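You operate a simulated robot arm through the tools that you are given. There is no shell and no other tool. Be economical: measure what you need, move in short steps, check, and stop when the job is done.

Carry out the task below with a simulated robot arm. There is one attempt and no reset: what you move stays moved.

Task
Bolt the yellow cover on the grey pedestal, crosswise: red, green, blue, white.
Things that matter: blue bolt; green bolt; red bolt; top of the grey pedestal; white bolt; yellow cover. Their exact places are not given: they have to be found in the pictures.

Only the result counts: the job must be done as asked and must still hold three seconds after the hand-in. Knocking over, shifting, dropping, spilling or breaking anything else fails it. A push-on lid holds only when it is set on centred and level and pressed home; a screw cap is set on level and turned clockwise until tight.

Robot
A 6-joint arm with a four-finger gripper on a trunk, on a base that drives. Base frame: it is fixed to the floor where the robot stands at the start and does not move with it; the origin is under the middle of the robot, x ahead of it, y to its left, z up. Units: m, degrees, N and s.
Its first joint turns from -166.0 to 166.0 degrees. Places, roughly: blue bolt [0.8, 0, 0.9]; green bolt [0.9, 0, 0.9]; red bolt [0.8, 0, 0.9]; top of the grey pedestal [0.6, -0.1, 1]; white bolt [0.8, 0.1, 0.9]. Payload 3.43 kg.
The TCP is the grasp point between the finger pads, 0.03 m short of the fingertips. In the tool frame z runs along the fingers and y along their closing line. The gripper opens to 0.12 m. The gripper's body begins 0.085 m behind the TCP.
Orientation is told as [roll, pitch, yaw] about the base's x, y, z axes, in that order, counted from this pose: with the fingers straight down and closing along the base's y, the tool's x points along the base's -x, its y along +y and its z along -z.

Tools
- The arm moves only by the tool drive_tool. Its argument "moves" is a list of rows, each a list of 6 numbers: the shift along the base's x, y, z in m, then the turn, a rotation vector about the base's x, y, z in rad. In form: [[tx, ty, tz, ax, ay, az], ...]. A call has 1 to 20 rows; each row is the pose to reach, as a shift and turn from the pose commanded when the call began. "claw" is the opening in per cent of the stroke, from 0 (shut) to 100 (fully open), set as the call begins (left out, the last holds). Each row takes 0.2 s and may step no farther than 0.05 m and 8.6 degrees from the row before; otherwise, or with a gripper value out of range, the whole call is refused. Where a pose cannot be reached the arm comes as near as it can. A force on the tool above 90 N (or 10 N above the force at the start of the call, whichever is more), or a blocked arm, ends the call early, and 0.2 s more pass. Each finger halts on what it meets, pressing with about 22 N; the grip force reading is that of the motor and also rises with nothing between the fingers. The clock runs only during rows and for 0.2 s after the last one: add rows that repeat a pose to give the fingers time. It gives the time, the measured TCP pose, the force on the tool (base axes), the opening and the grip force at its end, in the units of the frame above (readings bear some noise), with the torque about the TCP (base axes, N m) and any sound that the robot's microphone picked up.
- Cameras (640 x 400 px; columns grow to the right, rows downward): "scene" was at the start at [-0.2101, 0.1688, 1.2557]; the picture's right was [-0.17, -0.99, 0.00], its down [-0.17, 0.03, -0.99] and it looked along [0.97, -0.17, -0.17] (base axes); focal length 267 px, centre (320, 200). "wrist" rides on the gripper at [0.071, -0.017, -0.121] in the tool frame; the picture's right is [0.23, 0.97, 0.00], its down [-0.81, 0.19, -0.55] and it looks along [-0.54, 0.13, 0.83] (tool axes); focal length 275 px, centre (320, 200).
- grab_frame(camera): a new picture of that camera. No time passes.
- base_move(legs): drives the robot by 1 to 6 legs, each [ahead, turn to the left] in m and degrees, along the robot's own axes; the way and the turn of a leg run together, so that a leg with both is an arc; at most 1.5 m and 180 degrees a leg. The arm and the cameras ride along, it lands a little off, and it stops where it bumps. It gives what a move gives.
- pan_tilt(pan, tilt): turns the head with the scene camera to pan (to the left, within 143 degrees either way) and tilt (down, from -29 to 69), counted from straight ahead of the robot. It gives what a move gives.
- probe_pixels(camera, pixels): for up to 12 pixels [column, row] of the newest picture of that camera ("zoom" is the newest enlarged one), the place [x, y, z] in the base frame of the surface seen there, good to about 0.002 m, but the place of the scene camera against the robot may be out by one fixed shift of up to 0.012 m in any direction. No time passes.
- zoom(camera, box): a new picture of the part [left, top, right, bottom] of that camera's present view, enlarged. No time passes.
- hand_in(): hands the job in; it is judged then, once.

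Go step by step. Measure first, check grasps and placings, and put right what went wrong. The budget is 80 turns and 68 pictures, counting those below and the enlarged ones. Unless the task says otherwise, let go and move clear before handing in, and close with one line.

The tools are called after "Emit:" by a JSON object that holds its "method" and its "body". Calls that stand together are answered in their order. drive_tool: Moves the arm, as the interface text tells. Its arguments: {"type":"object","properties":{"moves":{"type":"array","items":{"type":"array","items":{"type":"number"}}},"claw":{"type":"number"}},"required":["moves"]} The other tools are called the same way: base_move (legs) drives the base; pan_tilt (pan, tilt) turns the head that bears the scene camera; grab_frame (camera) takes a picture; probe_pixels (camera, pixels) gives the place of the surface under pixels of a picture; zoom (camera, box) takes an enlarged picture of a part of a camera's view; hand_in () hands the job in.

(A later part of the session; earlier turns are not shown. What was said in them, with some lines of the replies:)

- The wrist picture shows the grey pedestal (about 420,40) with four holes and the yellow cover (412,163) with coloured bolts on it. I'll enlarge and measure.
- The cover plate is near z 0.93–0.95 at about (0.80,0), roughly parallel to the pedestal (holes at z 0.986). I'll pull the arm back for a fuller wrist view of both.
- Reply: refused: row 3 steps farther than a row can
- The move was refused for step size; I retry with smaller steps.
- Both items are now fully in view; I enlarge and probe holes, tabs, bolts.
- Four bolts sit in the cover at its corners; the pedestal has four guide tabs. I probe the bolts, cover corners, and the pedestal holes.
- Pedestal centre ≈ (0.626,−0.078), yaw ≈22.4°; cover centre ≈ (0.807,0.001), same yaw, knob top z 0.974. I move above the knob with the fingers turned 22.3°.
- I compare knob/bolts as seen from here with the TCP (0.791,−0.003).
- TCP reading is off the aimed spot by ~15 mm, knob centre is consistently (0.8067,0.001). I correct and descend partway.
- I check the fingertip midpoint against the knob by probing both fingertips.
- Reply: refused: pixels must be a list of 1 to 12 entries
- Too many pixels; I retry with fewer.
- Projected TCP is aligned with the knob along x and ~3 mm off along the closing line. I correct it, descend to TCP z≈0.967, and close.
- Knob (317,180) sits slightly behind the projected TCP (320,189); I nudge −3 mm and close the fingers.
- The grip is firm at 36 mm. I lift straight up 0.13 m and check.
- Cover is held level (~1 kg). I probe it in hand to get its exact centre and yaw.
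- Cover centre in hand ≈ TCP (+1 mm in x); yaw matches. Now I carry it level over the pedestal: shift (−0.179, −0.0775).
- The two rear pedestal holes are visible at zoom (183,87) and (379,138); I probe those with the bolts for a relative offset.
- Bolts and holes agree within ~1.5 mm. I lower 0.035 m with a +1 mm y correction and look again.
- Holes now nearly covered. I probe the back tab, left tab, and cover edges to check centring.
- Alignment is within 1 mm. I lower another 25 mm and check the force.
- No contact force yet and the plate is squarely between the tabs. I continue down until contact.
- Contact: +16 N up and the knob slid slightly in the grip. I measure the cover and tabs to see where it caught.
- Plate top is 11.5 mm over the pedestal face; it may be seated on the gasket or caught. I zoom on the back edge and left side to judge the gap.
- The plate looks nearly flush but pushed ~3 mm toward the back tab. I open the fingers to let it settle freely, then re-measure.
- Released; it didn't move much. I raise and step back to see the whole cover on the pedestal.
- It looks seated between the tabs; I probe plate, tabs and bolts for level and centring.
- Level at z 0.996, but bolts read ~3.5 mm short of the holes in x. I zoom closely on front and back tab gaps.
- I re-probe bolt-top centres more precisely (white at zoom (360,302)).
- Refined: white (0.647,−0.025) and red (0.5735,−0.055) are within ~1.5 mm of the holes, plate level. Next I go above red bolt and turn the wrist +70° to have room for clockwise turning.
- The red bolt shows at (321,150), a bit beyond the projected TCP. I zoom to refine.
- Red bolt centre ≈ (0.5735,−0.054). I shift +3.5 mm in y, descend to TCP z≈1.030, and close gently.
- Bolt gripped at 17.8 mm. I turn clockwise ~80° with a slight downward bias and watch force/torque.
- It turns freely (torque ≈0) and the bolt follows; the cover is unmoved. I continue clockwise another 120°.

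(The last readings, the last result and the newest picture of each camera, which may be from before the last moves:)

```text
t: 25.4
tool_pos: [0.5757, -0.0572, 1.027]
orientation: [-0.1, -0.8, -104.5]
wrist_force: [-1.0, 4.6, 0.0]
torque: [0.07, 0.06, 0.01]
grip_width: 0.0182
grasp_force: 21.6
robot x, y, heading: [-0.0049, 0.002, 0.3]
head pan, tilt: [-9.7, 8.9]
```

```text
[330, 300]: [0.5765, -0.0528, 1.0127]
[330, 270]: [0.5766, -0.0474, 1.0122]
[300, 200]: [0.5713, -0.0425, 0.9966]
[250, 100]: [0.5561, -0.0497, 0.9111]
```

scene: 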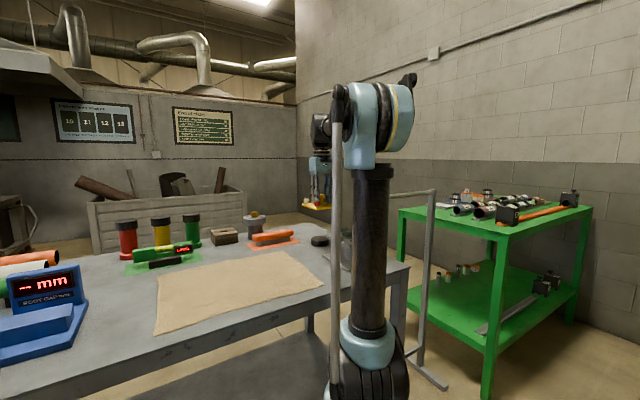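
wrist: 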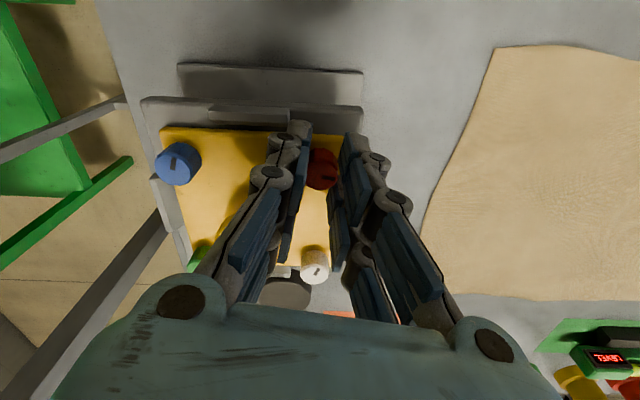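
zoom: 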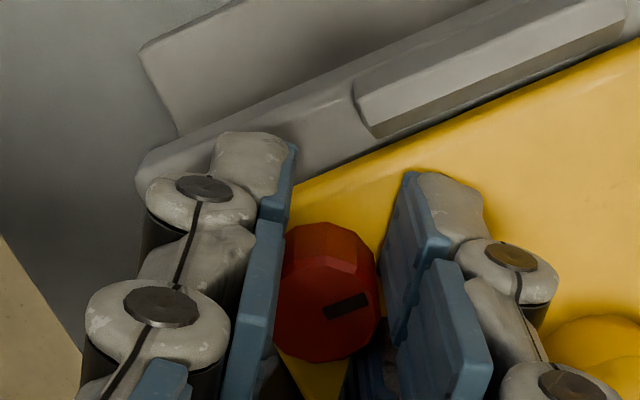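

The red bolt's top sank from 1.0177 to 1.0125, so it is threading. I open, lift slightly and swing the wrist back for another bite.

Emit:
{"method": "drive_tool", "body": {"claw": 33, "moves": [[0, 0, 0, 0, 0, 0], [0, 0, 0.01, 0, 0, 0], [0, 0, 0.02, 0, 0, 0.1], [0, 0, 0.02, 0, 0, 0.245], [0, 0, 0.02, 0, 0, 0.39], [0, 0, 0.02, 0, 0, 0.535], [0, 0, 0.02, 0, 0, 0.68], [0, 0, 0.02, 0, 0, 0.825], [0, 0, 0.02, 0, 0, 0.97], [0, 0, 0.02, 0, 0, 1.115], [0, 0, 0.02, 0, 0, 1.26], [0, 0, 0.02, 0, 0, 1.405], [0, 0, 0.02, 0, 0, 1.55], [0, 0, 0.02, 0, 0, 1.695], [0, 0, 0.02, 0, 0, 1.84], [0, 0, 0.02, 0, 0, 1.985], [0, 0, 0.02, 0, 0, 2.13], [0, 0, 0.02, 0, 0, 2.275], [0, 0, 0.02, 0, 0, 2.42], [0, 0, 0.02, 0, 0, 2.565]]}}

Emit:
{"method": "drive_tool", "body": {"moves": [[0, 0, 0, 0, 0, 0.145], [0, 0, 0, 0, 0, 0.29], [0, 0, 0, 0, 0, 0.435], [0, 0, 0, 0, 0, 0.58], [0, 0, 0, 0, 0, 0.725], [0, 0, 0, 0, 0, 0.87], [0, 0, 0, 0, 0, 1.0], [0, 0, 0, 0, 0, 1.0]]}}

Emit:
{"method": "zoom", "body": {"camera": "wrist", "box": [224, 80, 416, 200]}}

Emit:
{"method": "probe_pixels", "body": {"camera": "zoom", "pixels": [[330, 270], [330, 240], [300, 270], [360, 270], [250, 80]]}}

```text
t: 29.6
tool_pos: [0.5757, -0.0568, 1.0474]
orientation: [0.1, -0.7, 42.8]
wrist_force: [-1.3, 0.4, 1.8]
torque: [-0.03, -0.02, 0.05]
grip_width: 0.0397
grasp_force: 0.1
robot x, y, heading: [0.0016, 0.0013, 0.0]
head pan, tilt: [-9.7, 8.9]
```

```text
t: 31.4
tool_pos: [0.5743, -0.0563, 1.0473]
orientation: [0.0, -0.7, 100.0]
wrist_force: [-1.8, 0.7, -0.2]
torque: [-0.02, 0.03, -0.03]
grip_width: 0.0393
grasp_force: 0.0
robot x, y, heading: [0.0008, 0.0005, 0.1]
head pan, tilt: [-9.7, 8.9]
```

```text
3.33 times, centred on (320, 140) of wrist
```

zoom: 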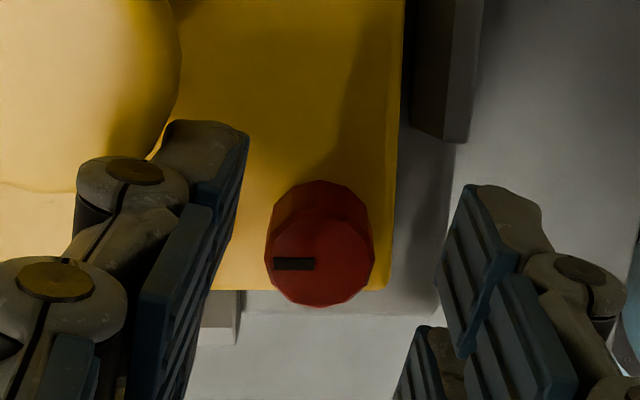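

```text
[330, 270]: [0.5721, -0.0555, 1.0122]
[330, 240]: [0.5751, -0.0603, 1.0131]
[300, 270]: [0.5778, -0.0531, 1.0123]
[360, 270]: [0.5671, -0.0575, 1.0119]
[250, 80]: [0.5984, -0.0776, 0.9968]
```

Bolt centre (0.574,−0.0555), top at 1.012. I descend, close, and turn clockwise again.

Emit:
{"method": "drive_tool", "body": {"moves": [[0, 0.0008, -0.01, 0, 0, 0], [0, 0.0008, -0.018, 0, 0, 0], [0, 0.0008, -0.018, 0, 0, 0]]}}

Emit:
{"method": "drive_tool", "body": {"claw": 0, "moves": [[0, 0, 0, 0, 0, 0], [0, 0, 0, 0, 0, 0], [0, 0, 0, 0, 0, -0.145], [0, 0, 0, 0, 0, -0.29], [0, 0, 0, 0, 0, -0.435], [0, 0, 0, 0, 0, -0.58], [0, 0, 0, 0, 0, -0.725], [0, 0, 0, 0, 0, -0.87], [0, 0, 0, 0, 0, -1.015], [0, 0, 0, 0, 0, -1.16], [0, 0, 0, 0, 0, -1.305], [0, 0, 0, 0, 0, -1.45], [0, 0, 0, 0, 0, -1.595], [0, 0, 0, 0, 0, -1.74], [0, 0, 0, 0, 0, -1.885], [0, 0, 0, 0, 0, -2.03], [0, 0, 0, 0, 0, -2.175], [0, 0, 0, 0, 0, -2.32], [0, 0, 0, 0, 0, -2.465]]}}

Emit:
{"method": "drive_tool", "body": {"moves": [[0, 0, 0, 0, 0, -0.145], [0, 0, 0, 0, 0, -0.29], [0, 0, 0, 0, 0, -0.435], [0, 0, 0, 0, 0, -0.58], [0, 0, 0, 0, 0, -0.725], [0, 0, 0, 0, 0, -0.87], [0, 0, 0, 0, 0, -1.015], [0, 0, 0, 0, 0, -1.16]]}}

Emit:
{"method": "zoom", "body": {"camera": "wrist", "box": [224, 80, 416, 200]}}

Emit:
{"method": "probe_pixels", "body": {"camera": "zoom", "pixels": [[330, 300], [330, 270], [320, 320], [330, 250]]}}

```text
t: 32.2
tool_pos: [0.5746, -0.0564, 1.0312]
orientation: [0.1, -0.7, 100.0]
wrist_force: [-2.5, 0.9, 2.3]
torque: [-0.04, -0.04, -0.01]
grip_width: 0.0391
grasp_force: 0.1
robot x, y, heading: [0.0001, 0.0019, 0.1]
head pan, tilt: [-9.7, 8.9]
```

```text
t: 36.2
tool_pos: [0.5752, -0.0563, 1.0292]
orientation: [0.0, -0.7, -41.5]
wrist_force: [3.6, 13.4, 3.7]
torque: [0.38, -0.11, 0.13]
grip_width: 0.0182
grasp_force: 22.2
robot x, y, heading: [-0.0044, 0.0022, 0.0]
head pan, tilt: [-9.7, 8.9]
```

```text
t: 38.0
tool_pos: [0.574, -0.0563, 1.0292]
orientation: [-0.1, -0.8, -107.9]
wrist_force: [-7.2, 7.6, 0.0]
torque: [0.19, 0.2, 0.09]
grip_width: 0.018
grasp_force: 21.6
robot x, y, heading: [-0.0004, -0.0, 0.3]
head pan, tilt: [-9.7, 8.9]
```

```text
3.33 times, centred on (320, 140) of wrist
```

zoom: 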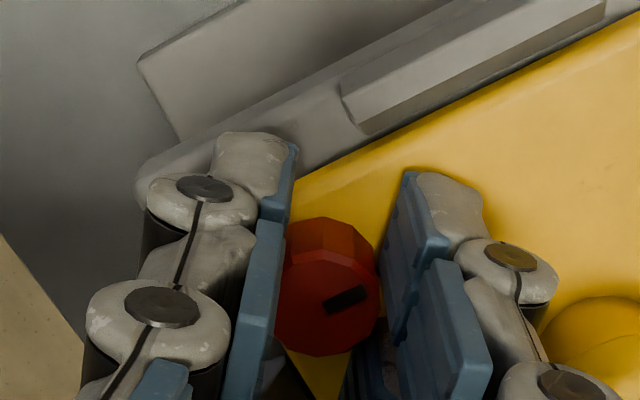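

```text
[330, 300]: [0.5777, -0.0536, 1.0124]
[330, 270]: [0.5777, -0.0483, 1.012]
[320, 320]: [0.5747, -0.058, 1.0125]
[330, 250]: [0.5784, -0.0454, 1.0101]
```

Bolt top stays at 1.0124 while the marker no longer turns with the gripper: red is tight (it slipped at ~0.1–0.13 N m). I open, lift over the knob and go to green at ≈(0.676,−0.099), unwinding the wrist.

Emit:
{"method": "drive_tool", "body": {"claw": 33, "moves": [[0, 0, 0, 0, 0, 0], [0, 0, 0.03, 0, 0, 0], [0, 0, 0.058, 0, 0, 0.1], [0.005, -0.002, 0.058, 0, 0, 0.245], [0.01, -0.004, 0.058, 0, 0, 0.39], [0.015, -0.006, 0.058, 0, 0, 0.535], [0.02, -0.008, 0.058, 0, 0, 0.68], [0.025, -0.01, 0.058, 0, 0, 0.825], [0.03, -0.012, 0.058, 0, 0, 0.97], [0.035, -0.015, 0.058, 0, 0, 1.115], [0.04, -0.017, 0.058, 0, 0, 1.26], [0.05, -0.021, 0.058, 0, 0, 1.405], [0.06, -0.025, 0.058, 0, 0, 1.55], [0.07, -0.03, 0.058, 0, 0, 1.695], [0.08, -0.034, 0.058, 0, 0, 1.84], [0.09, -0.038, 0.058, 0, 0, 1.985], [0.1015, -0.0428, 0.058, 0, 0, 2.13], [0.1015, -0.0428, 0.058, 0, 0, 2.275], [0.1015, -0.0428, 0.058, 0, 0, 2.42], [0.1015, -0.0428, 0.058, 0, 0, 2.565]]}}

Emit:
{"method": "drive_tool", "body": {"moves": [[0, 0, 0, 0, 0, 0.145], [0, 0, 0, 0, 0, 0.29], [0, 0, 0, 0, 0, 0.435], [0, 0, 0, 0, 0, 0.58], [0, 0, -0.01, 0, 0, 0.725], [0, 0, -0.02, 0, 0, 0.87], [0, 0, -0.025, 0, 0, 0.95], [0, 0, -0.025, 0, 0, 0.95]]}}

Emit:
{"method": "zoom", "body": {"camera": "wrist", "box": [160, 0, 480, 200]}}

```text
t: 42.2
tool_pos: [0.6763, -0.0978, 1.0883]
orientation: [0.0, -0.8, 39.3]
wrist_force: [-1.8, 1.0, -0.3]
torque: [0.01, 0.02, 0.03]
grip_width: 0.0398
grasp_force: 0.0
robot x, y, heading: [-0.0011, 0.0051, -0.2]
head pan, tilt: [-9.7, 8.9]
```

```text
t: 44.0
tool_pos: [0.6771, -0.0981, 1.0645]
orientation: [0.0, -0.8, 93.5]
wrist_force: [-0.7, 2.5, 10.5]
torque: [0.27, 0.36, -0.08]
grip_width: 0.0403
grasp_force: 0.6
robot x, y, heading: [-0.0028, 0.0025, -0.1]
head pan, tilt: [-9.7, 8.9]
```

```text
2.00 times, centred on (320, 100) of wrist
```

zoom: 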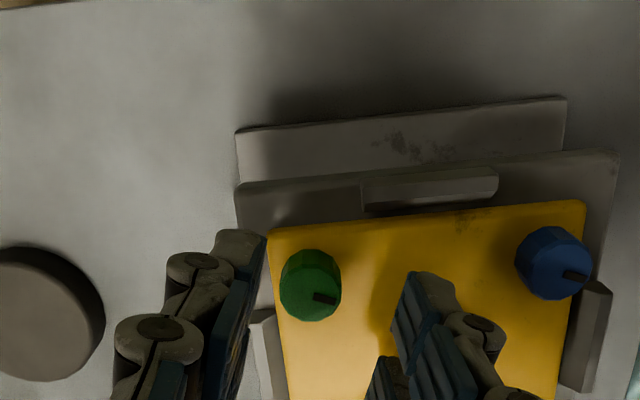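

Force +10 N: the right finger (zoom ~(410,300)) is likely touching the knob. I raise, narrow the opening, and turn to yaw ~110 so the fingers avoid the knob.

Emit:
{"method": "drive_tool", "body": {"moves": [[0, 0, 0.01, 0, 0, 0], [0, 0, 0.02, 0, 0, 0], [0, 0, 0.02, 0, 0, 0]]}}

Emit:
{"method": "drive_tool", "body": {"claw": 23, "moves": [[0, 0, 0, 0, 0, 0.145], [0, 0, 0, 0, 0, 0.29], [0, 0, 0, 0, 0, 0.29]]}}

Emit:
{"method": "grab_frame", "body": {"camera": "wrist"}}

Emit:
{"method": "zoom", "body": {"camera": "wrist", "box": [240, 80, 400, 180]}}

Emit:
{"method": "probe_pixels", "body": {"camera": "zoom", "pixels": [[320, 240], [320, 260], [320, 280], [300, 260], [340, 260], [320, 200]]}}

```text
t: 44.8
tool_pos: [0.6764, -0.0972, 1.0831]
orientation: [0.0, -0.7, 93.7]
wrist_force: [-0.7, 0.1, -1.1]
torque: [0.02, -0.03, 0.03]
grip_width: 0.0394
grasp_force: 0.0
robot x, y, heading: [0.0034, 0.0017, 0.3]
head pan, tilt: [-9.7, 8.9]
```

```text
t: 45.6
tool_pos: [0.6772, -0.098, 1.0821]
orientation: [0.1, -0.7, 110.3]
wrist_force: [-1.0, 0.0, -0.2]
torque: [-0.01, -0.02, 0.02]
grip_width: 0.0277
grasp_force: 0.1
robot x, y, heading: [0.0014, 0.0026, 0.0]
head pan, tilt: [-9.7, 8.9]
```

```text
30 pictures are left
```

wrist: 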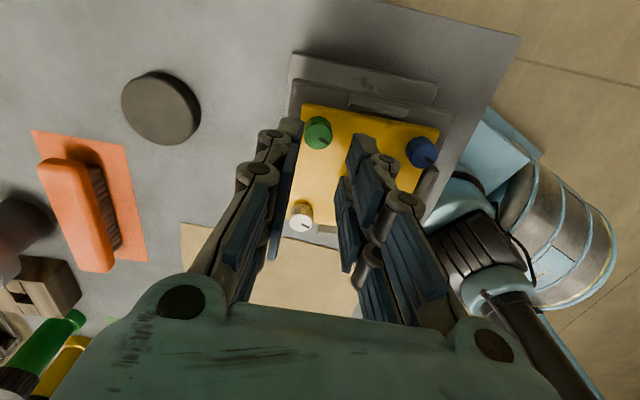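

```text
4.00 times, centred on (320, 130) of wrist
```

zoom: 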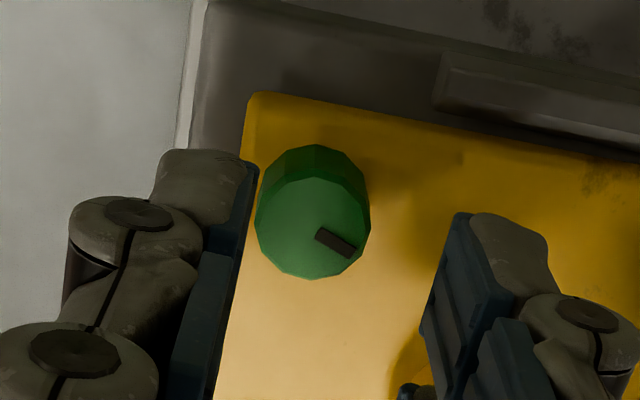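

```text
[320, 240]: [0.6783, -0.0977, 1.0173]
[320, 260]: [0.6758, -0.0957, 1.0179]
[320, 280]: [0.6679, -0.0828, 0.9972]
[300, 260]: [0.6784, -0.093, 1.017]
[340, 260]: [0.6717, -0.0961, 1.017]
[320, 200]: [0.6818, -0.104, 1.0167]
```

Green's centre reads ≈(0.680,−0.0995); I check blue/white/tabs in this view for any cover shift.

Emit:
{"method": "zoom", "body": {"camera": "wrist", "box": [280, 80, 472, 260]}}

Emit:
{"method": "probe_pixels", "body": {"camera": "wrist", "pixels": [[301, 222], [421, 153], [318, 137], [310, 195], [395, 128], [310, 110], [437, 130], [380, 105]]}}

```text
2.22 times, centred on (376, 170) of wrist
```

zoom: 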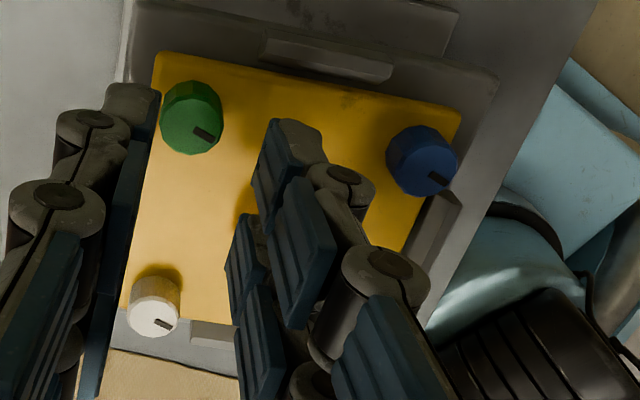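

```text
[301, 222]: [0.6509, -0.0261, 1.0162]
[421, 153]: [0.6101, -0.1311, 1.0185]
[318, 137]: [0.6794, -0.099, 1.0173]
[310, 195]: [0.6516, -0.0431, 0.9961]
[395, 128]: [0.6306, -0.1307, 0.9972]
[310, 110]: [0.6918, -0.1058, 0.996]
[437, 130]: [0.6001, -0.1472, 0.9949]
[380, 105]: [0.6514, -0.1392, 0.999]
```

Readings scatter ~3 mm but the cover is in place. I descend on green with a (+2,−2) mm correction, stopping in two stages.

Emit:
{"method": "drive_tool", "body": {"moves": [[0.002, -0.0018, -0.01, 0, 0, 0], [0.002, -0.0018, -0.025, 0, 0, 0], [0.002, -0.0018, -0.04, 0, 0, 0], [0.002, -0.0018, -0.051, 0, 0, 0], [0.002, -0.0018, -0.051, 0, 0, 0]]}}

Emit:
{"method": "zoom", "body": {"camera": "wrist", "box": [224, 80, 416, 200]}}

```text
t: 46.8
tool_pos: [0.6776, -0.1003, 1.0321]
orientation: [0.0, -0.6, 110.2]
wrist_force: [-0.2, 0.4, -0.5]
torque: [0.01, 0.01, -0.02]
grip_width: 0.0274
grasp_force: 0.0
robot x, y, heading: [-0.0, 0.0015, -0.3]
head pan, tilt: [-9.7, 8.9]
```

```text
3.33 times, centred on (320, 140) of wrist
```

zoom: 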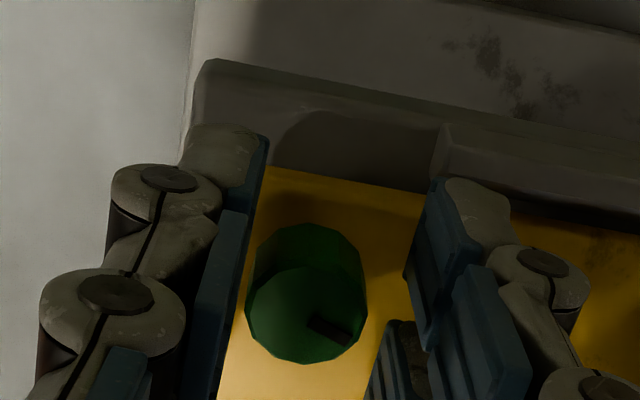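

Bolt sits ~2.5 mm toward the left finger. I centre, close and sweep clockwise.

Emit:
{"method": "drive_tool", "body": {"moves": [[0.0022, 0.0008, 0, 0, 0, 0], [0.0022, 0.0008, 0, 0, 0, 0]]}}

Emit:
{"method": "drive_tool", "body": {"claw": 0, "moves": [[0, 0, 0, 0, 0, 0], [0, 0, 0, 0, 0, 0], [0, 0, 0, 0, 0, -0.145], [0, 0, 0, 0, 0, -0.29], [0, 0, -0.0005, 0, 0, -0.435], [0, 0, -0.0005, 0, 0, -0.58], [0, 0, -0.0005, 0, 0, -0.725], [0, 0, -0.001, 0, 0, -0.87], [0, 0, -0.001, 0, 0, -1.015], [0, 0, -0.001, 0, 0, -1.16], [0, 0, -0.001, 0, 0, -1.305], [0, 0, -0.0015, 0, 0, -1.45], [0, 0, -0.0015, 0, 0, -1.595], [0, 0, -0.0015, 0, 0, -1.74], [0, 0, -0.002, 0, 0, -1.885], [0, 0, -0.002, 0, 0, -2.03], [0, 0, -0.002, 0, 0, -2.175], [0, 0, -0.002, 0, 0, -2.32], [0, 0, -0.002, 0, 0, -2.465]]}}

Emit:
{"method": "drive_tool", "body": {"moves": [[0, 0, 0, 0, 0, -0.145], [0, 0, 0, 0, 0, -0.29], [0, 0, 0, 0, 0, -0.435], [0, 0, 0, 0, 0, -0.58], [0, 0, 0, 0, 0, -0.725], [0, 0, 0, 0, 0, -0.87], [0, 0, 0, 0, 0, -1.015], [0, 0, 0, 0, 0, -1.16]]}}

Emit:
{"method": "zoom", "body": {"camera": "wrist", "box": [224, 80, 416, 200]}}

Emit:
{"method": "probe_pixels", "body": {"camera": "zoom", "pixels": [[330, 300], [330, 270], [320, 320], [300, 200]]}}

```text
t: 47.4
tool_pos: [0.6802, -0.1009, 1.0326]
orientation: [0.0, -0.7, 110.2]
wrist_force: [-0.3, 0.5, -0.2]
torque: [0.02, -0.01, 0.01]
grip_width: 0.0276
grasp_force: 0.0
robot x, y, heading: [0.0059, 0.0036, 0.1]
head pan, tilt: [-9.7, 8.9]
```

```text
t: 51.4
tool_pos: [0.6791, -0.0996, 1.0297]
orientation: [-0.1, -0.7, -31.1]
wrist_force: [-20.9, 5.0, -6.9]
torque: [0.11, 0.43, 0.02]
grip_width: 0.0177
grasp_force: 22.0
robot x, y, heading: [-0.0004, -0.0003, 0.3]
head pan, tilt: [-9.7, 8.9]
```

```text
t: 53.2
tool_pos: [0.6793, -0.1, 1.0295]
orientation: [0.1, -0.7, -97.7]
wrist_force: [-21.5, -6.1, -0.1]
torque: [-0.22, 0.54, 0.09]
grip_width: 0.0185
grasp_force: 22.1
robot x, y, heading: [-0.0028, -0.0003, 0.0]
head pan, tilt: [-9.7, 8.9]
```

```text
3.33 times, centred on (320, 140) of wrist
```

zoom: 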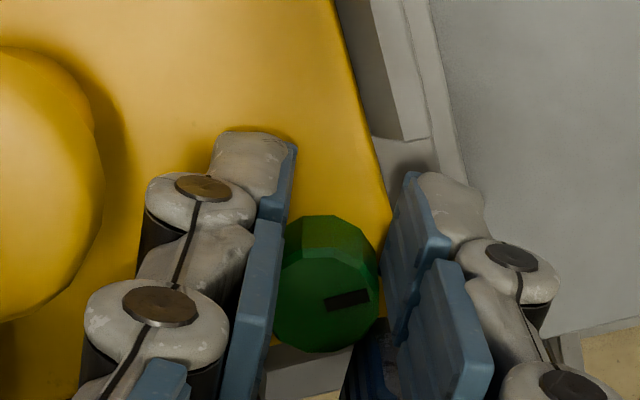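

```text
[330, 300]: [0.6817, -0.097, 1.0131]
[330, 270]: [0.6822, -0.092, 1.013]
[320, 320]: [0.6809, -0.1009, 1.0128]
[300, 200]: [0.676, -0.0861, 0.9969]
```

Green dropped to 1.013 and its marker lags ~45°, so it turned ~165° then slipped: tight like red. Now open, lift and move to blue ≈(0.607,−0.130), unwinding.

Emit:
{"method": "drive_tool", "body": {"claw": 28, "moves": [[0, 0, 0, 0, 0, 0], [0, 0, 0.03, 0, 0, 0], [0, 0, 0.055, 0, 0, 0.1], [-0.006, -0.002, 0.055, 0, 0, 0.245], [-0.012, -0.005, 0.055, 0, 0, 0.39], [-0.018, -0.007, 0.055, 0, 0, 0.535], [-0.024, -0.01, 0.055, 0, 0, 0.68], [-0.03, -0.012, 0.055, 0, 0, 0.825], [-0.036, -0.015, 0.055, 0, 0, 0.97], [-0.042, -0.018, 0.055, 0, 0, 1.115], [-0.048, -0.02, 0.055, 0, 0, 1.26], [-0.054, -0.022, 0.055, 0, 0, 1.405], [-0.06, -0.025, 0.055, 0, 0, 1.55], [-0.066, -0.028, 0.055, 0, 0, 1.695], [-0.072, -0.03, 0.055, 0, 0, 1.84], [-0.072, -0.03, 0.055, 0, 0, 1.985], [-0.072, -0.03, 0.055, 0, 0, 2.13], [-0.072, -0.03, 0.055, 0, 0, 2.275], [-0.072, -0.03, 0.055, 0, 0, 2.42], [-0.072, -0.03, 0.055, 0, 0, 2.565]]}}

Emit:
{"method": "drive_tool", "body": {"moves": [[0, 0, 0, 0, 0, 0.145], [0, 0, 0, 0, 0, 0.29], [0, 0, 0, 0, 0, 0.435], [0, 0, 0, 0, 0, 0.58], [0, 0, 0, 0, 0, 0.725], [0, 0, 0, 0, 0, 0.87], [0, 0, 0, 0, 0, 1.015], [0, 0, 0, 0, 0, 1.06], [0, 0, 0, 0, 0, 1.06]]}}

Emit:
{"method": "zoom", "body": {"camera": "wrist", "box": [240, 80, 400, 180]}}

Emit:
{"method": "probe_pixels", "body": {"camera": "zoom", "pixels": [[320, 220], [320, 240], [320, 200], [300, 220], [340, 220], [280, 220]]}}

```text
t: 57.4
tool_pos: [0.6085, -0.13, 1.0837]
orientation: [0.0, -0.8, 49.6]
wrist_force: [-1.0, -0.6, -0.5]
torque: [0.0, 0.04, 0.04]
grip_width: 0.0337
grasp_force: 0.0
robot x, y, heading: [-0.0031, 0.0002, -0.2]
head pan, tilt: [-9.7, 8.9]
```

```text
t: 59.4
tool_pos: [0.6083, -0.1299, 1.0848]
orientation: [0.1, -0.7, 110.3]
wrist_force: [-0.3, -0.1, 0.2]
torque: [0.01, 0.01, -0.01]
grip_width: 0.0337
grasp_force: 0.0
robot x, y, heading: [-0.0032, 0.0042, -0.0]
head pan, tilt: [-9.7, 8.9]
```

```text
4.00 times, centred on (320, 130) of wrist
```

zoom: 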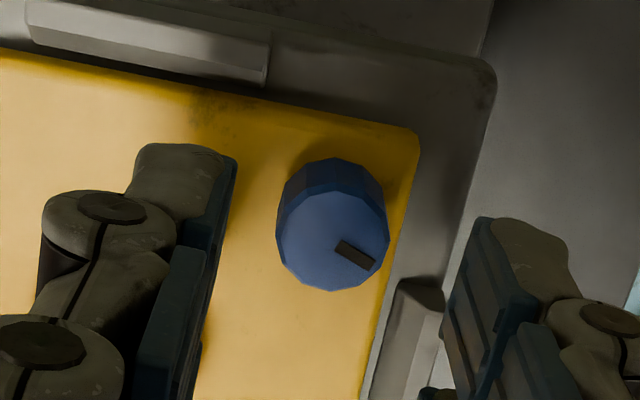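

```text
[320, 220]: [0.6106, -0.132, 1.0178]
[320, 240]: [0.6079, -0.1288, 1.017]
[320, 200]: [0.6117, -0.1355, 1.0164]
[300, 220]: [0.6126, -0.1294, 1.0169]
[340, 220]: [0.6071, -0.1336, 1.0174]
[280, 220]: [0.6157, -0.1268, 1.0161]
```

Blue centre ≈(0.6065,−0.1303). I adjust, descend, then close and sweep clockwise.

Emit:
{"method": "drive_tool", "body": {"moves": [[-0.0018, -0.0005, -0.01, 0, 0, 0], [-0.0018, -0.0005, -0.025, 0, 0, 0], [-0.0018, -0.0005, -0.04, 0, 0, 0], [-0.0018, -0.0005, -0.053, 0, 0, 0], [-0.0018, -0.0005, -0.053, 0, 0, 0]]}}

Emit:
{"method": "drive_tool", "body": {"claw": 0, "moves": [[0, 0, 0, 0, 0, 0], [0, 0, 0, 0, 0, 0], [0, 0, 0, 0, 0, -0.145], [0, 0, 0, 0, 0, -0.29], [0, 0, -0.0005, 0, 0, -0.435], [0, 0, -0.0005, 0, 0, -0.58], [0, 0, -0.0005, 0, 0, -0.725], [0, 0, -0.001, 0, 0, -0.87], [0, 0, -0.001, 0, 0, -1.015], [0, 0, -0.001, 0, 0, -1.16], [0, 0, -0.001, 0, 0, -1.305], [0, 0, -0.0015, 0, 0, -1.45], [0, 0, -0.0015, 0, 0, -1.595], [0, 0, -0.0015, 0, 0, -1.74], [0, 0, -0.002, 0, 0, -1.885], [0, 0, -0.002, 0, 0, -2.03], [0, 0, -0.002, 0, 0, -2.175], [0, 0, -0.002, 0, 0, -2.32], [0, 0, -0.002, 0, 0, -2.465]]}}

Emit:
{"method": "drive_tool", "body": {"moves": [[0, 0, 0, 0, 0, -0.145], [0, 0, 0, 0, 0, -0.29], [0, 0, 0, 0, 0, -0.435], [0, 0, 0, 0, 0, -0.58], [0, 0, 0, 0, 0, -0.725], [0, 0, 0, 0, 0, -0.87], [0, 0, 0, 0, 0, -1.015], [0, 0, 0, 0, 0, -1.16]]}}

Emit:
{"method": "zoom", "body": {"camera": "wrist", "box": [224, 80, 416, 200]}}

Emit:
{"method": "probe_pixels", "body": {"camera": "zoom", "pixels": [[330, 300], [330, 270], [320, 320], [300, 200]]}}

```text
t: 60.6
tool_pos: [0.6061, -0.1303, 1.031]
orientation: [0.0, -0.7, 110.2]
wrist_force: [0.1, -0.5, 0.3]
torque: [0.03, -0.06, 0.0]
grip_width: 0.0338
grasp_force: 0.0
robot x, y, heading: [-0.0005, 0.0007, 0.0]
head pan, tilt: [-9.7, 8.9]
```

```text
t: 64.6
tool_pos: [0.6066, -0.1287, 1.0291]
orientation: [0.0, -0.7, -31.2]
wrist_force: [-19.8, -12.1, 0.2]
torque: [-0.4, 0.52, -0.02]
grip_width: 0.0184
grasp_force: 22.3
robot x, y, heading: [-0.0016, 0.0038, 0.1]
head pan, tilt: [-9.7, 8.9]
```

```text
t: 66.4
tool_pos: [0.6059, -0.1299, 1.029]
orientation: [-0.1, -0.8, -97.6]
wrist_force: [0.7, -1.0, 6.7]
torque: [0.13, 0.02, 0.12]
grip_width: 0.0184
grasp_force: 22.1
robot x, y, heading: [0.0003, 0.0026, -0.1]
head pan, tilt: [-9.7, 8.9]
```

```text
3.33 times, centred on (320, 140) of wrist
```

zoom: 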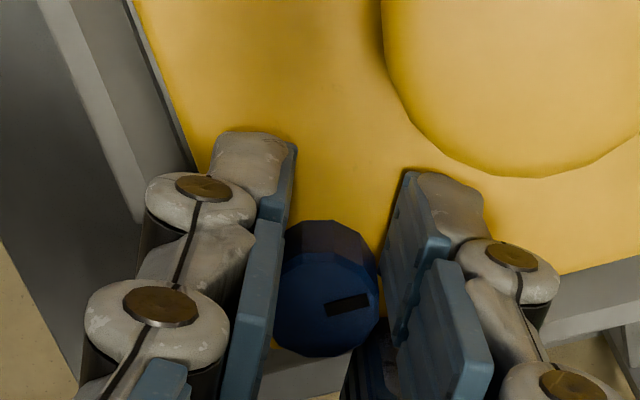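

```text
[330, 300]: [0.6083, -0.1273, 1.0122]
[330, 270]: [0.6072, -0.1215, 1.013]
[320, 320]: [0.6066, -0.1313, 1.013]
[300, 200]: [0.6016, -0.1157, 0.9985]
```

Blue is down to 1.0127 with the same slip: tight. Next white ≈(0.650,−0.0265), lifted over the knob.

Emit:
{"method": "drive_tool", "body": {"claw": 28, "moves": [[0, 0, 0, 0, 0, 0], [0, 0, 0.03, 0, 0, 0], [0, 0, 0.056, 0, 0, 0.1], [0.004, 0.009, 0.056, 0, 0, 0.245], [0.008, 0.018, 0.056, 0, 0, 0.39], [0.012, 0.027, 0.056, 0, 0, 0.535], [0.016, 0.036, 0.056, 0, 0, 0.68], [0.02, 0.045, 0.056, 0, 0, 0.825], [0.024, 0.055, 0.056, 0, 0, 0.97], [0.028, 0.065, 0.056, 0, 0, 1.115], [0.032, 0.075, 0.056, 0, 0, 1.26], [0.036, 0.085, 0.056, 0, 0, 1.405], [0.04, 0.095, 0.056, 0, 0, 1.55], [0.044, 0.1035, 0.056, 0, 0, 1.695], [0.044, 0.1035, 0.056, 0, 0, 1.84], [0.044, 0.1035, 0.056, 0, 0, 1.985], [0.044, 0.1035, 0.056, 0, 0, 2.13], [0.044, 0.1035, 0.056, 0, 0, 2.275], [0.044, 0.1035, 0.056, 0, 0, 2.42], [0.044, 0.1035, 0.056, 0, 0, 2.565]]}}

Emit:
{"method": "drive_tool", "body": {"moves": [[0, 0, 0, 0, 0, 0.145], [0, 0, 0, 0, 0, 0.29], [0, 0, 0, 0, 0, 0.435], [0, 0, 0, 0, 0, 0.58], [0, 0, 0, 0, 0, 0.725], [0, 0, 0, 0, 0, 0.87], [0, 0, 0, 0, 0, 1.015], [0, 0, 0, 0, 0, 1.06], [0, 0, 0, 0, 0, 1.06]]}}

Emit:
{"method": "zoom", "body": {"camera": "wrist", "box": [240, 80, 400, 180]}}

Emit:
{"method": "probe_pixels", "body": {"camera": "zoom", "pixels": [[320, 220], [320, 240], [320, 200], [300, 220], [340, 220], [320, 260]]}}

```text
t: 70.6
tool_pos: [0.6511, -0.0261, 1.0861]
orientation: [0.1, -0.8, 49.6]
wrist_force: [0.5, -0.3, -0.3]
torque: [-0.03, 0.03, -0.02]
grip_width: 0.0336
grasp_force: 0.0
robot x, y, heading: [0.0008, 0.0047, -0.0]
head pan, tilt: [-9.7, 8.9]
```

```text
t: 72.6
tool_pos: [0.6504, -0.0258, 1.0848]
orientation: [0.0, -0.7, 110.1]
wrist_force: [-0.3, 0.5, -0.3]
torque: [0.03, -0.01, -0.01]
grip_width: 0.0335
grasp_force: 0.1
robot x, y, heading: [-0.0001, 0.0015, -0.2]
head pan, tilt: [-9.7, 8.9]
```

```text
4.00 times, centred on (320, 130) of wrist
```

zoom: 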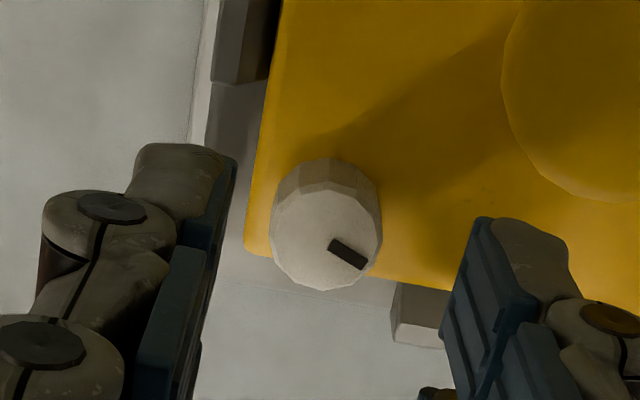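

```text
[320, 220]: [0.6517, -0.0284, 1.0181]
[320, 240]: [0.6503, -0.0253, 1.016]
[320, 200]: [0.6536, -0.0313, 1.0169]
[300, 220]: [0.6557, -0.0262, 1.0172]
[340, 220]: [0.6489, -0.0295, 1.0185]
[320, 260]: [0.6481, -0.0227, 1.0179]
```

White centre ≈(0.6495,−0.0258), well aligned. Descend, close, sweep clockwise.

Emit:
{"method": "drive_tool", "body": {"moves": [[-0.0009, 0, -0.01, 0, 0, 0], [-0.0009, 0, -0.025, 0, 0, 0], [-0.0009, 0, -0.04, 0, 0, 0], [-0.0009, 0, -0.0535, 0, 0, 0], [-0.0009, 0, -0.0535, 0, 0, 0]]}}

Emit:
{"method": "drive_tool", "body": {"claw": 0, "moves": [[0, 0, 0, 0, 0, 0], [0, 0, 0, 0, 0, 0], [0, 0, 0, 0, 0, -0.145], [0, 0, 0, 0, 0, -0.29], [0, 0, -0.0005, 0, 0, -0.435], [0, 0, -0.0005, 0, 0, -0.58], [0, 0, -0.0005, 0, 0, -0.725], [0, 0, -0.001, 0, 0, -0.87], [0, 0, -0.001, 0, 0, -1.015], [0, 0, -0.001, 0, 0, -1.16], [0, 0, -0.001, 0, 0, -1.305], [0, 0, -0.0015, 0, 0, -1.45], [0, 0, -0.0015, 0, 0, -1.595], [0, 0, -0.0015, 0, 0, -1.74], [0, 0, -0.002, 0, 0, -1.885], [0, 0, -0.002, 0, 0, -2.03], [0, 0, -0.002, 0, 0, -2.175], [0, 0, -0.002, 0, 0, -2.32], [0, 0, -0.002, 0, 0, -2.465]]}}

Emit:
{"method": "drive_tool", "body": {"moves": [[0, 0, 0, 0, 0, -0.145], [0, 0, 0, 0, 0, -0.29], [0, 0, 0, 0, 0, -0.435], [0, 0, 0, 0, 0, -0.58], [0, 0, 0, 0, 0, -0.725], [0, 0, 0, 0, 0, -0.87], [0, 0, 0, 0, 0, -1.015], [0, 0, 0, 0, 0, -1.16]]}}

Emit:
{"method": "zoom", "body": {"camera": "wrist", "box": [224, 80, 416, 200]}}

Emit:
{"method": "probe_pixels", "body": {"camera": "zoom", "pixels": [[330, 300], [330, 270], [320, 320], [300, 200]]}}

```text
t: 73.8
tool_pos: [0.6472, -0.0275, 1.0327]
orientation: [-0.1, -0.8, 110.2]
wrist_force: [-1.7, 5.5, 0.1]
torque: [-0.02, 0.03, -0.15]
grip_width: 0.0326
grasp_force: 0.2
robot x, y, heading: [-0.0015, 0.0019, -0.1]
head pan, tilt: [-9.7, 8.9]
```

```text
t: 77.8
tool_pos: [0.6497, -0.0272, 1.0297]
orientation: [0.0, -0.7, -31.2]
wrist_force: [-20.5, 19.8, -3.6]
torque: [0.76, 0.65, 0.04]
grip_width: 0.0181
grasp_force: 22.3
robot x, y, heading: [-0.0012, 0.0028, -0.1]
head pan, tilt: [-9.7, 8.9]
```

```text
t: 79.6
tool_pos: [0.6501, -0.0281, 1.0302]
orientation: [-0.1, -0.8, -97.5]
wrist_force: [-4.9, 5.5, 0.0]
torque: [0.01, 0.08, 0.15]
grip_width: 0.0183
grasp_force: 22.0
robot x, y, heading: [-0.0033, 0.0004, -0.2]
head pan, tilt: [-9.7, 8.9]
```

```text
3.33 times, centred on (320, 140) of wrist
```

zoom: 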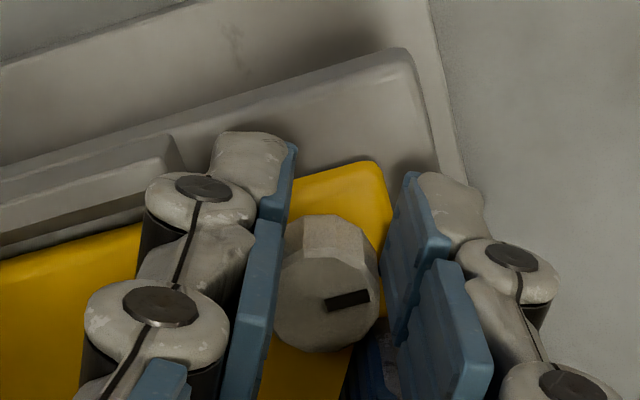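

```text
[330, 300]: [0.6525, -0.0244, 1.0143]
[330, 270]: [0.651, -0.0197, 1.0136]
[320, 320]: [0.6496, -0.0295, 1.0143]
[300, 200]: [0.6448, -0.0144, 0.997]
```

White dropped to ~1.014 with 0.15 N m resistance. I turn 33° more to confirm it is at its stop.

Emit:
{"method": "drive_tool", "body": {"moves": [[0, 0, 0, 0, 0, -0.145], [0, 0, 0, 0, 0, -0.29], [0, 0, 0, 0, 0, -0.435], [0, 0, 0, 0, 0, -0.58]]}}

Emit:
{"method": "zoom", "body": {"camera": "wrist", "box": [224, 80, 416, 200]}}

Emit:
{"method": "probe_pixels", "body": {"camera": "zoom", "pixels": [[330, 300], [330, 280], [320, 320], [300, 300]]}}

```text
t: 80.6
tool_pos: [0.6489, -0.0276, 1.0301]
orientation: [0.0, -0.8, -130.9]
wrist_force: [8.3, 6.0, 0.3]
torque: [0.11, -0.27, 0.16]
grip_width: 0.0182
grasp_force: 22.3
robot x, y, heading: [-0.0025, 0.0057, -0.2]
head pan, tilt: [-9.7, 8.9]
```

```text
3.33 times, centred on (320, 140) of wrist
```

zoom: 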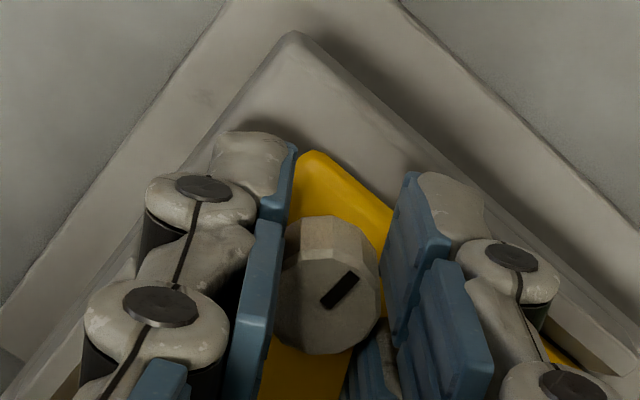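

```text
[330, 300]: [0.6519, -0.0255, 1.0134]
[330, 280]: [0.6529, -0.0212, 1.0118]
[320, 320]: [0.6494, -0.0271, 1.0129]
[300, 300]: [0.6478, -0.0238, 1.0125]
```

The marker lagged the full turn and torque held 0.16 N m: white is tight at 1.013. I release, lift clear and take a final look.

Emit:
{"method": "drive_tool", "body": {"claw": 33, "moves": [[0, 0, 0, 0, 0, 0], [0, 0, 0, 0, 0, 0], [0, 0, 0.03, 0, 0, 0], [0, 0, 0.06, 0, 0, 0.1], [0, 0, 0.1, 0, 0, 0.24], [0, 0, 0.14, 0, 0, 0.38], [-0.02, 0, 0.16, 0, 0, 0.52], [-0.04, 0, 0.16, 0, 0, 0.66], [-0.07, 0, 0.16, 0, 0, 0.8], [-0.1, 0, 0.16, 0, 0, 0.94], [-0.12, 0, 0.16, 0, 0, 1.08], [-0.12, 0, 0.16, 0, 0, 1.22], [-0.12, 0, 0.16, 0, 0, 1.36], [-0.12, 0, 0.16, 0, 0, 1.5], [-0.12, 0, 0.16, 0, 0, 1.64], [-0.12, 0, 0.16, 0, 0, 1.78], [-0.12, 0, 0.16, 0, 0, 1.92], [-0.12, 0, 0.16, 0, 0, 2.06], [-0.12, 0, 0.16, 0, 0, 2.2], [-0.12, 0, 0.16, 0, 0, 2.2]]}}

Emit:
{"method": "grab_frame", "body": {"camera": "wrist"}}

Emit:
{"method": "zoom", "body": {"camera": "wrist", "box": [200, 60, 424, 200]}}

```text
t: 84.8
tool_pos: [0.5291, -0.0264, 1.1902]
orientation: [-0.1, -0.7, -4.6]
wrist_force: [0.4, 0.4, -0.2]
torque: [0.01, 0.02, 0.0]
grip_width: 0.0396
grasp_force: 0.1
robot x, y, heading: [0.0027, 0.0022, -0.1]
head pan, tilt: [-9.7, 8.9]
```

```text
20 pictures are left
```

wrist: 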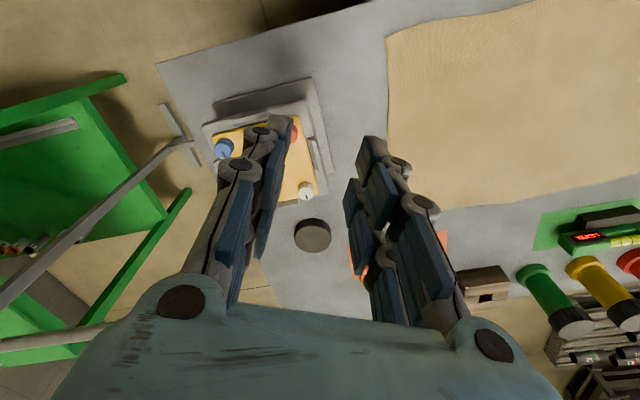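

```text
2.86 times, centred on (312, 130) of wrist
```

zoom: 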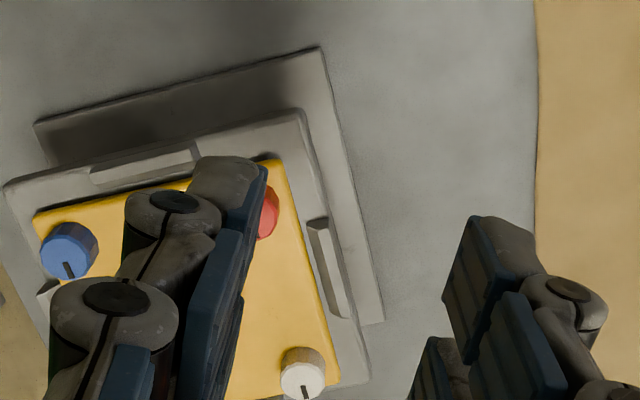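

Blue and white markers line up. I shift sideways once to see all four bolts.

Emit:
{"method": "drive_tool", "body": {"claw": 100, "moves": [[0, -0.03, 0.01, 0, 0, 0], [0, -0.06, 0.02, 0, 0, 0], [0, -0.09, 0.02, 0, 0, 0], [0, -0.09, 0.02, 0, 0, 0]]}}

Emit:
{"method": "zoom", "body": {"camera": "wrist", "box": [224, 80, 416, 200]}}

Emit:
{"method": "probe_pixels", "body": {"camera": "zoom", "pixels": [[320, 120], [320, 200]]}}

```text
t: 85.8
tool_pos: [0.529, -0.1149, 1.2108]
orientation: [0.0, -0.7, -4.7]
wrist_force: [0.4, 0.2, 0.4]
torque: [-0.03, 0.01, -0.03]
grip_width: 0.1201
grasp_force: 0.0
robot x, y, heading: [-0.0004, 0.005, 0.1]
head pan, tilt: [-9.7, 8.9]
```

```text
3.33 times, centred on (320, 140) of wrist
```

zoom: 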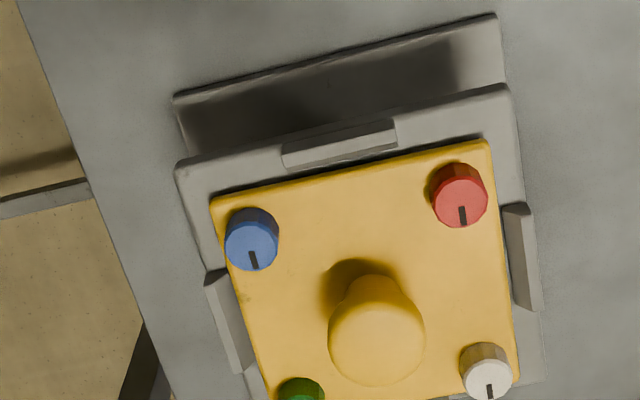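

```text
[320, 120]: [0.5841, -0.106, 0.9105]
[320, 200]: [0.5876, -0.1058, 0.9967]
```

Red, blue and white markers all end at the same angle; one quick look at green.

Emit:
{"method": "zoom", "body": {"camera": "wrist", "box": [264, 150, 392, 230]}}

Emit:
{"method": "probe_pixels", "body": {"camera": "zoom", "pixels": [[245, 255], [515, 220]]}}

```text
5.00 times, centred on (328, 190) of wrist
```

zoom: 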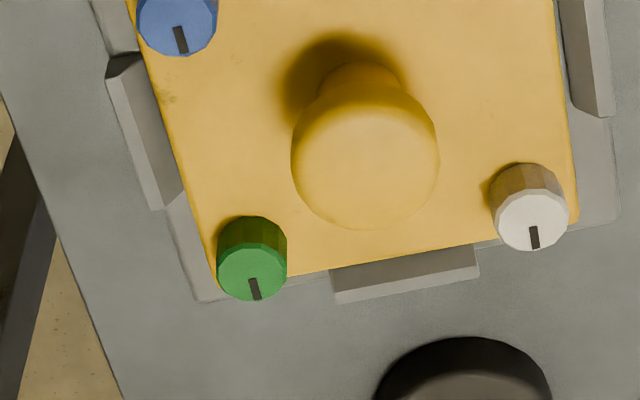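

```text
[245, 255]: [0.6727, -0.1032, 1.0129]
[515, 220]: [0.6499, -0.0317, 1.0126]
```

All four bolts sit at z ≈1.013 with matching markers, the cover is level and centred, and the gripper is clear. I hand in.

Emit:
{"method": "hand_in", "body": {}}

```text
The job is handed in.
```

The yellow cover is on the grey pedestal, level to within the camera readings and within a few millimetres of centre. I tightened its bolts red, green, blue, white, each turned clockwise until the grip slipped on it, and the job is handed in. While I was moving over to the green bolt, a finger appeared to touch the cover's knob with about 10 N. I lifted off at once, and the cover stayed in place.
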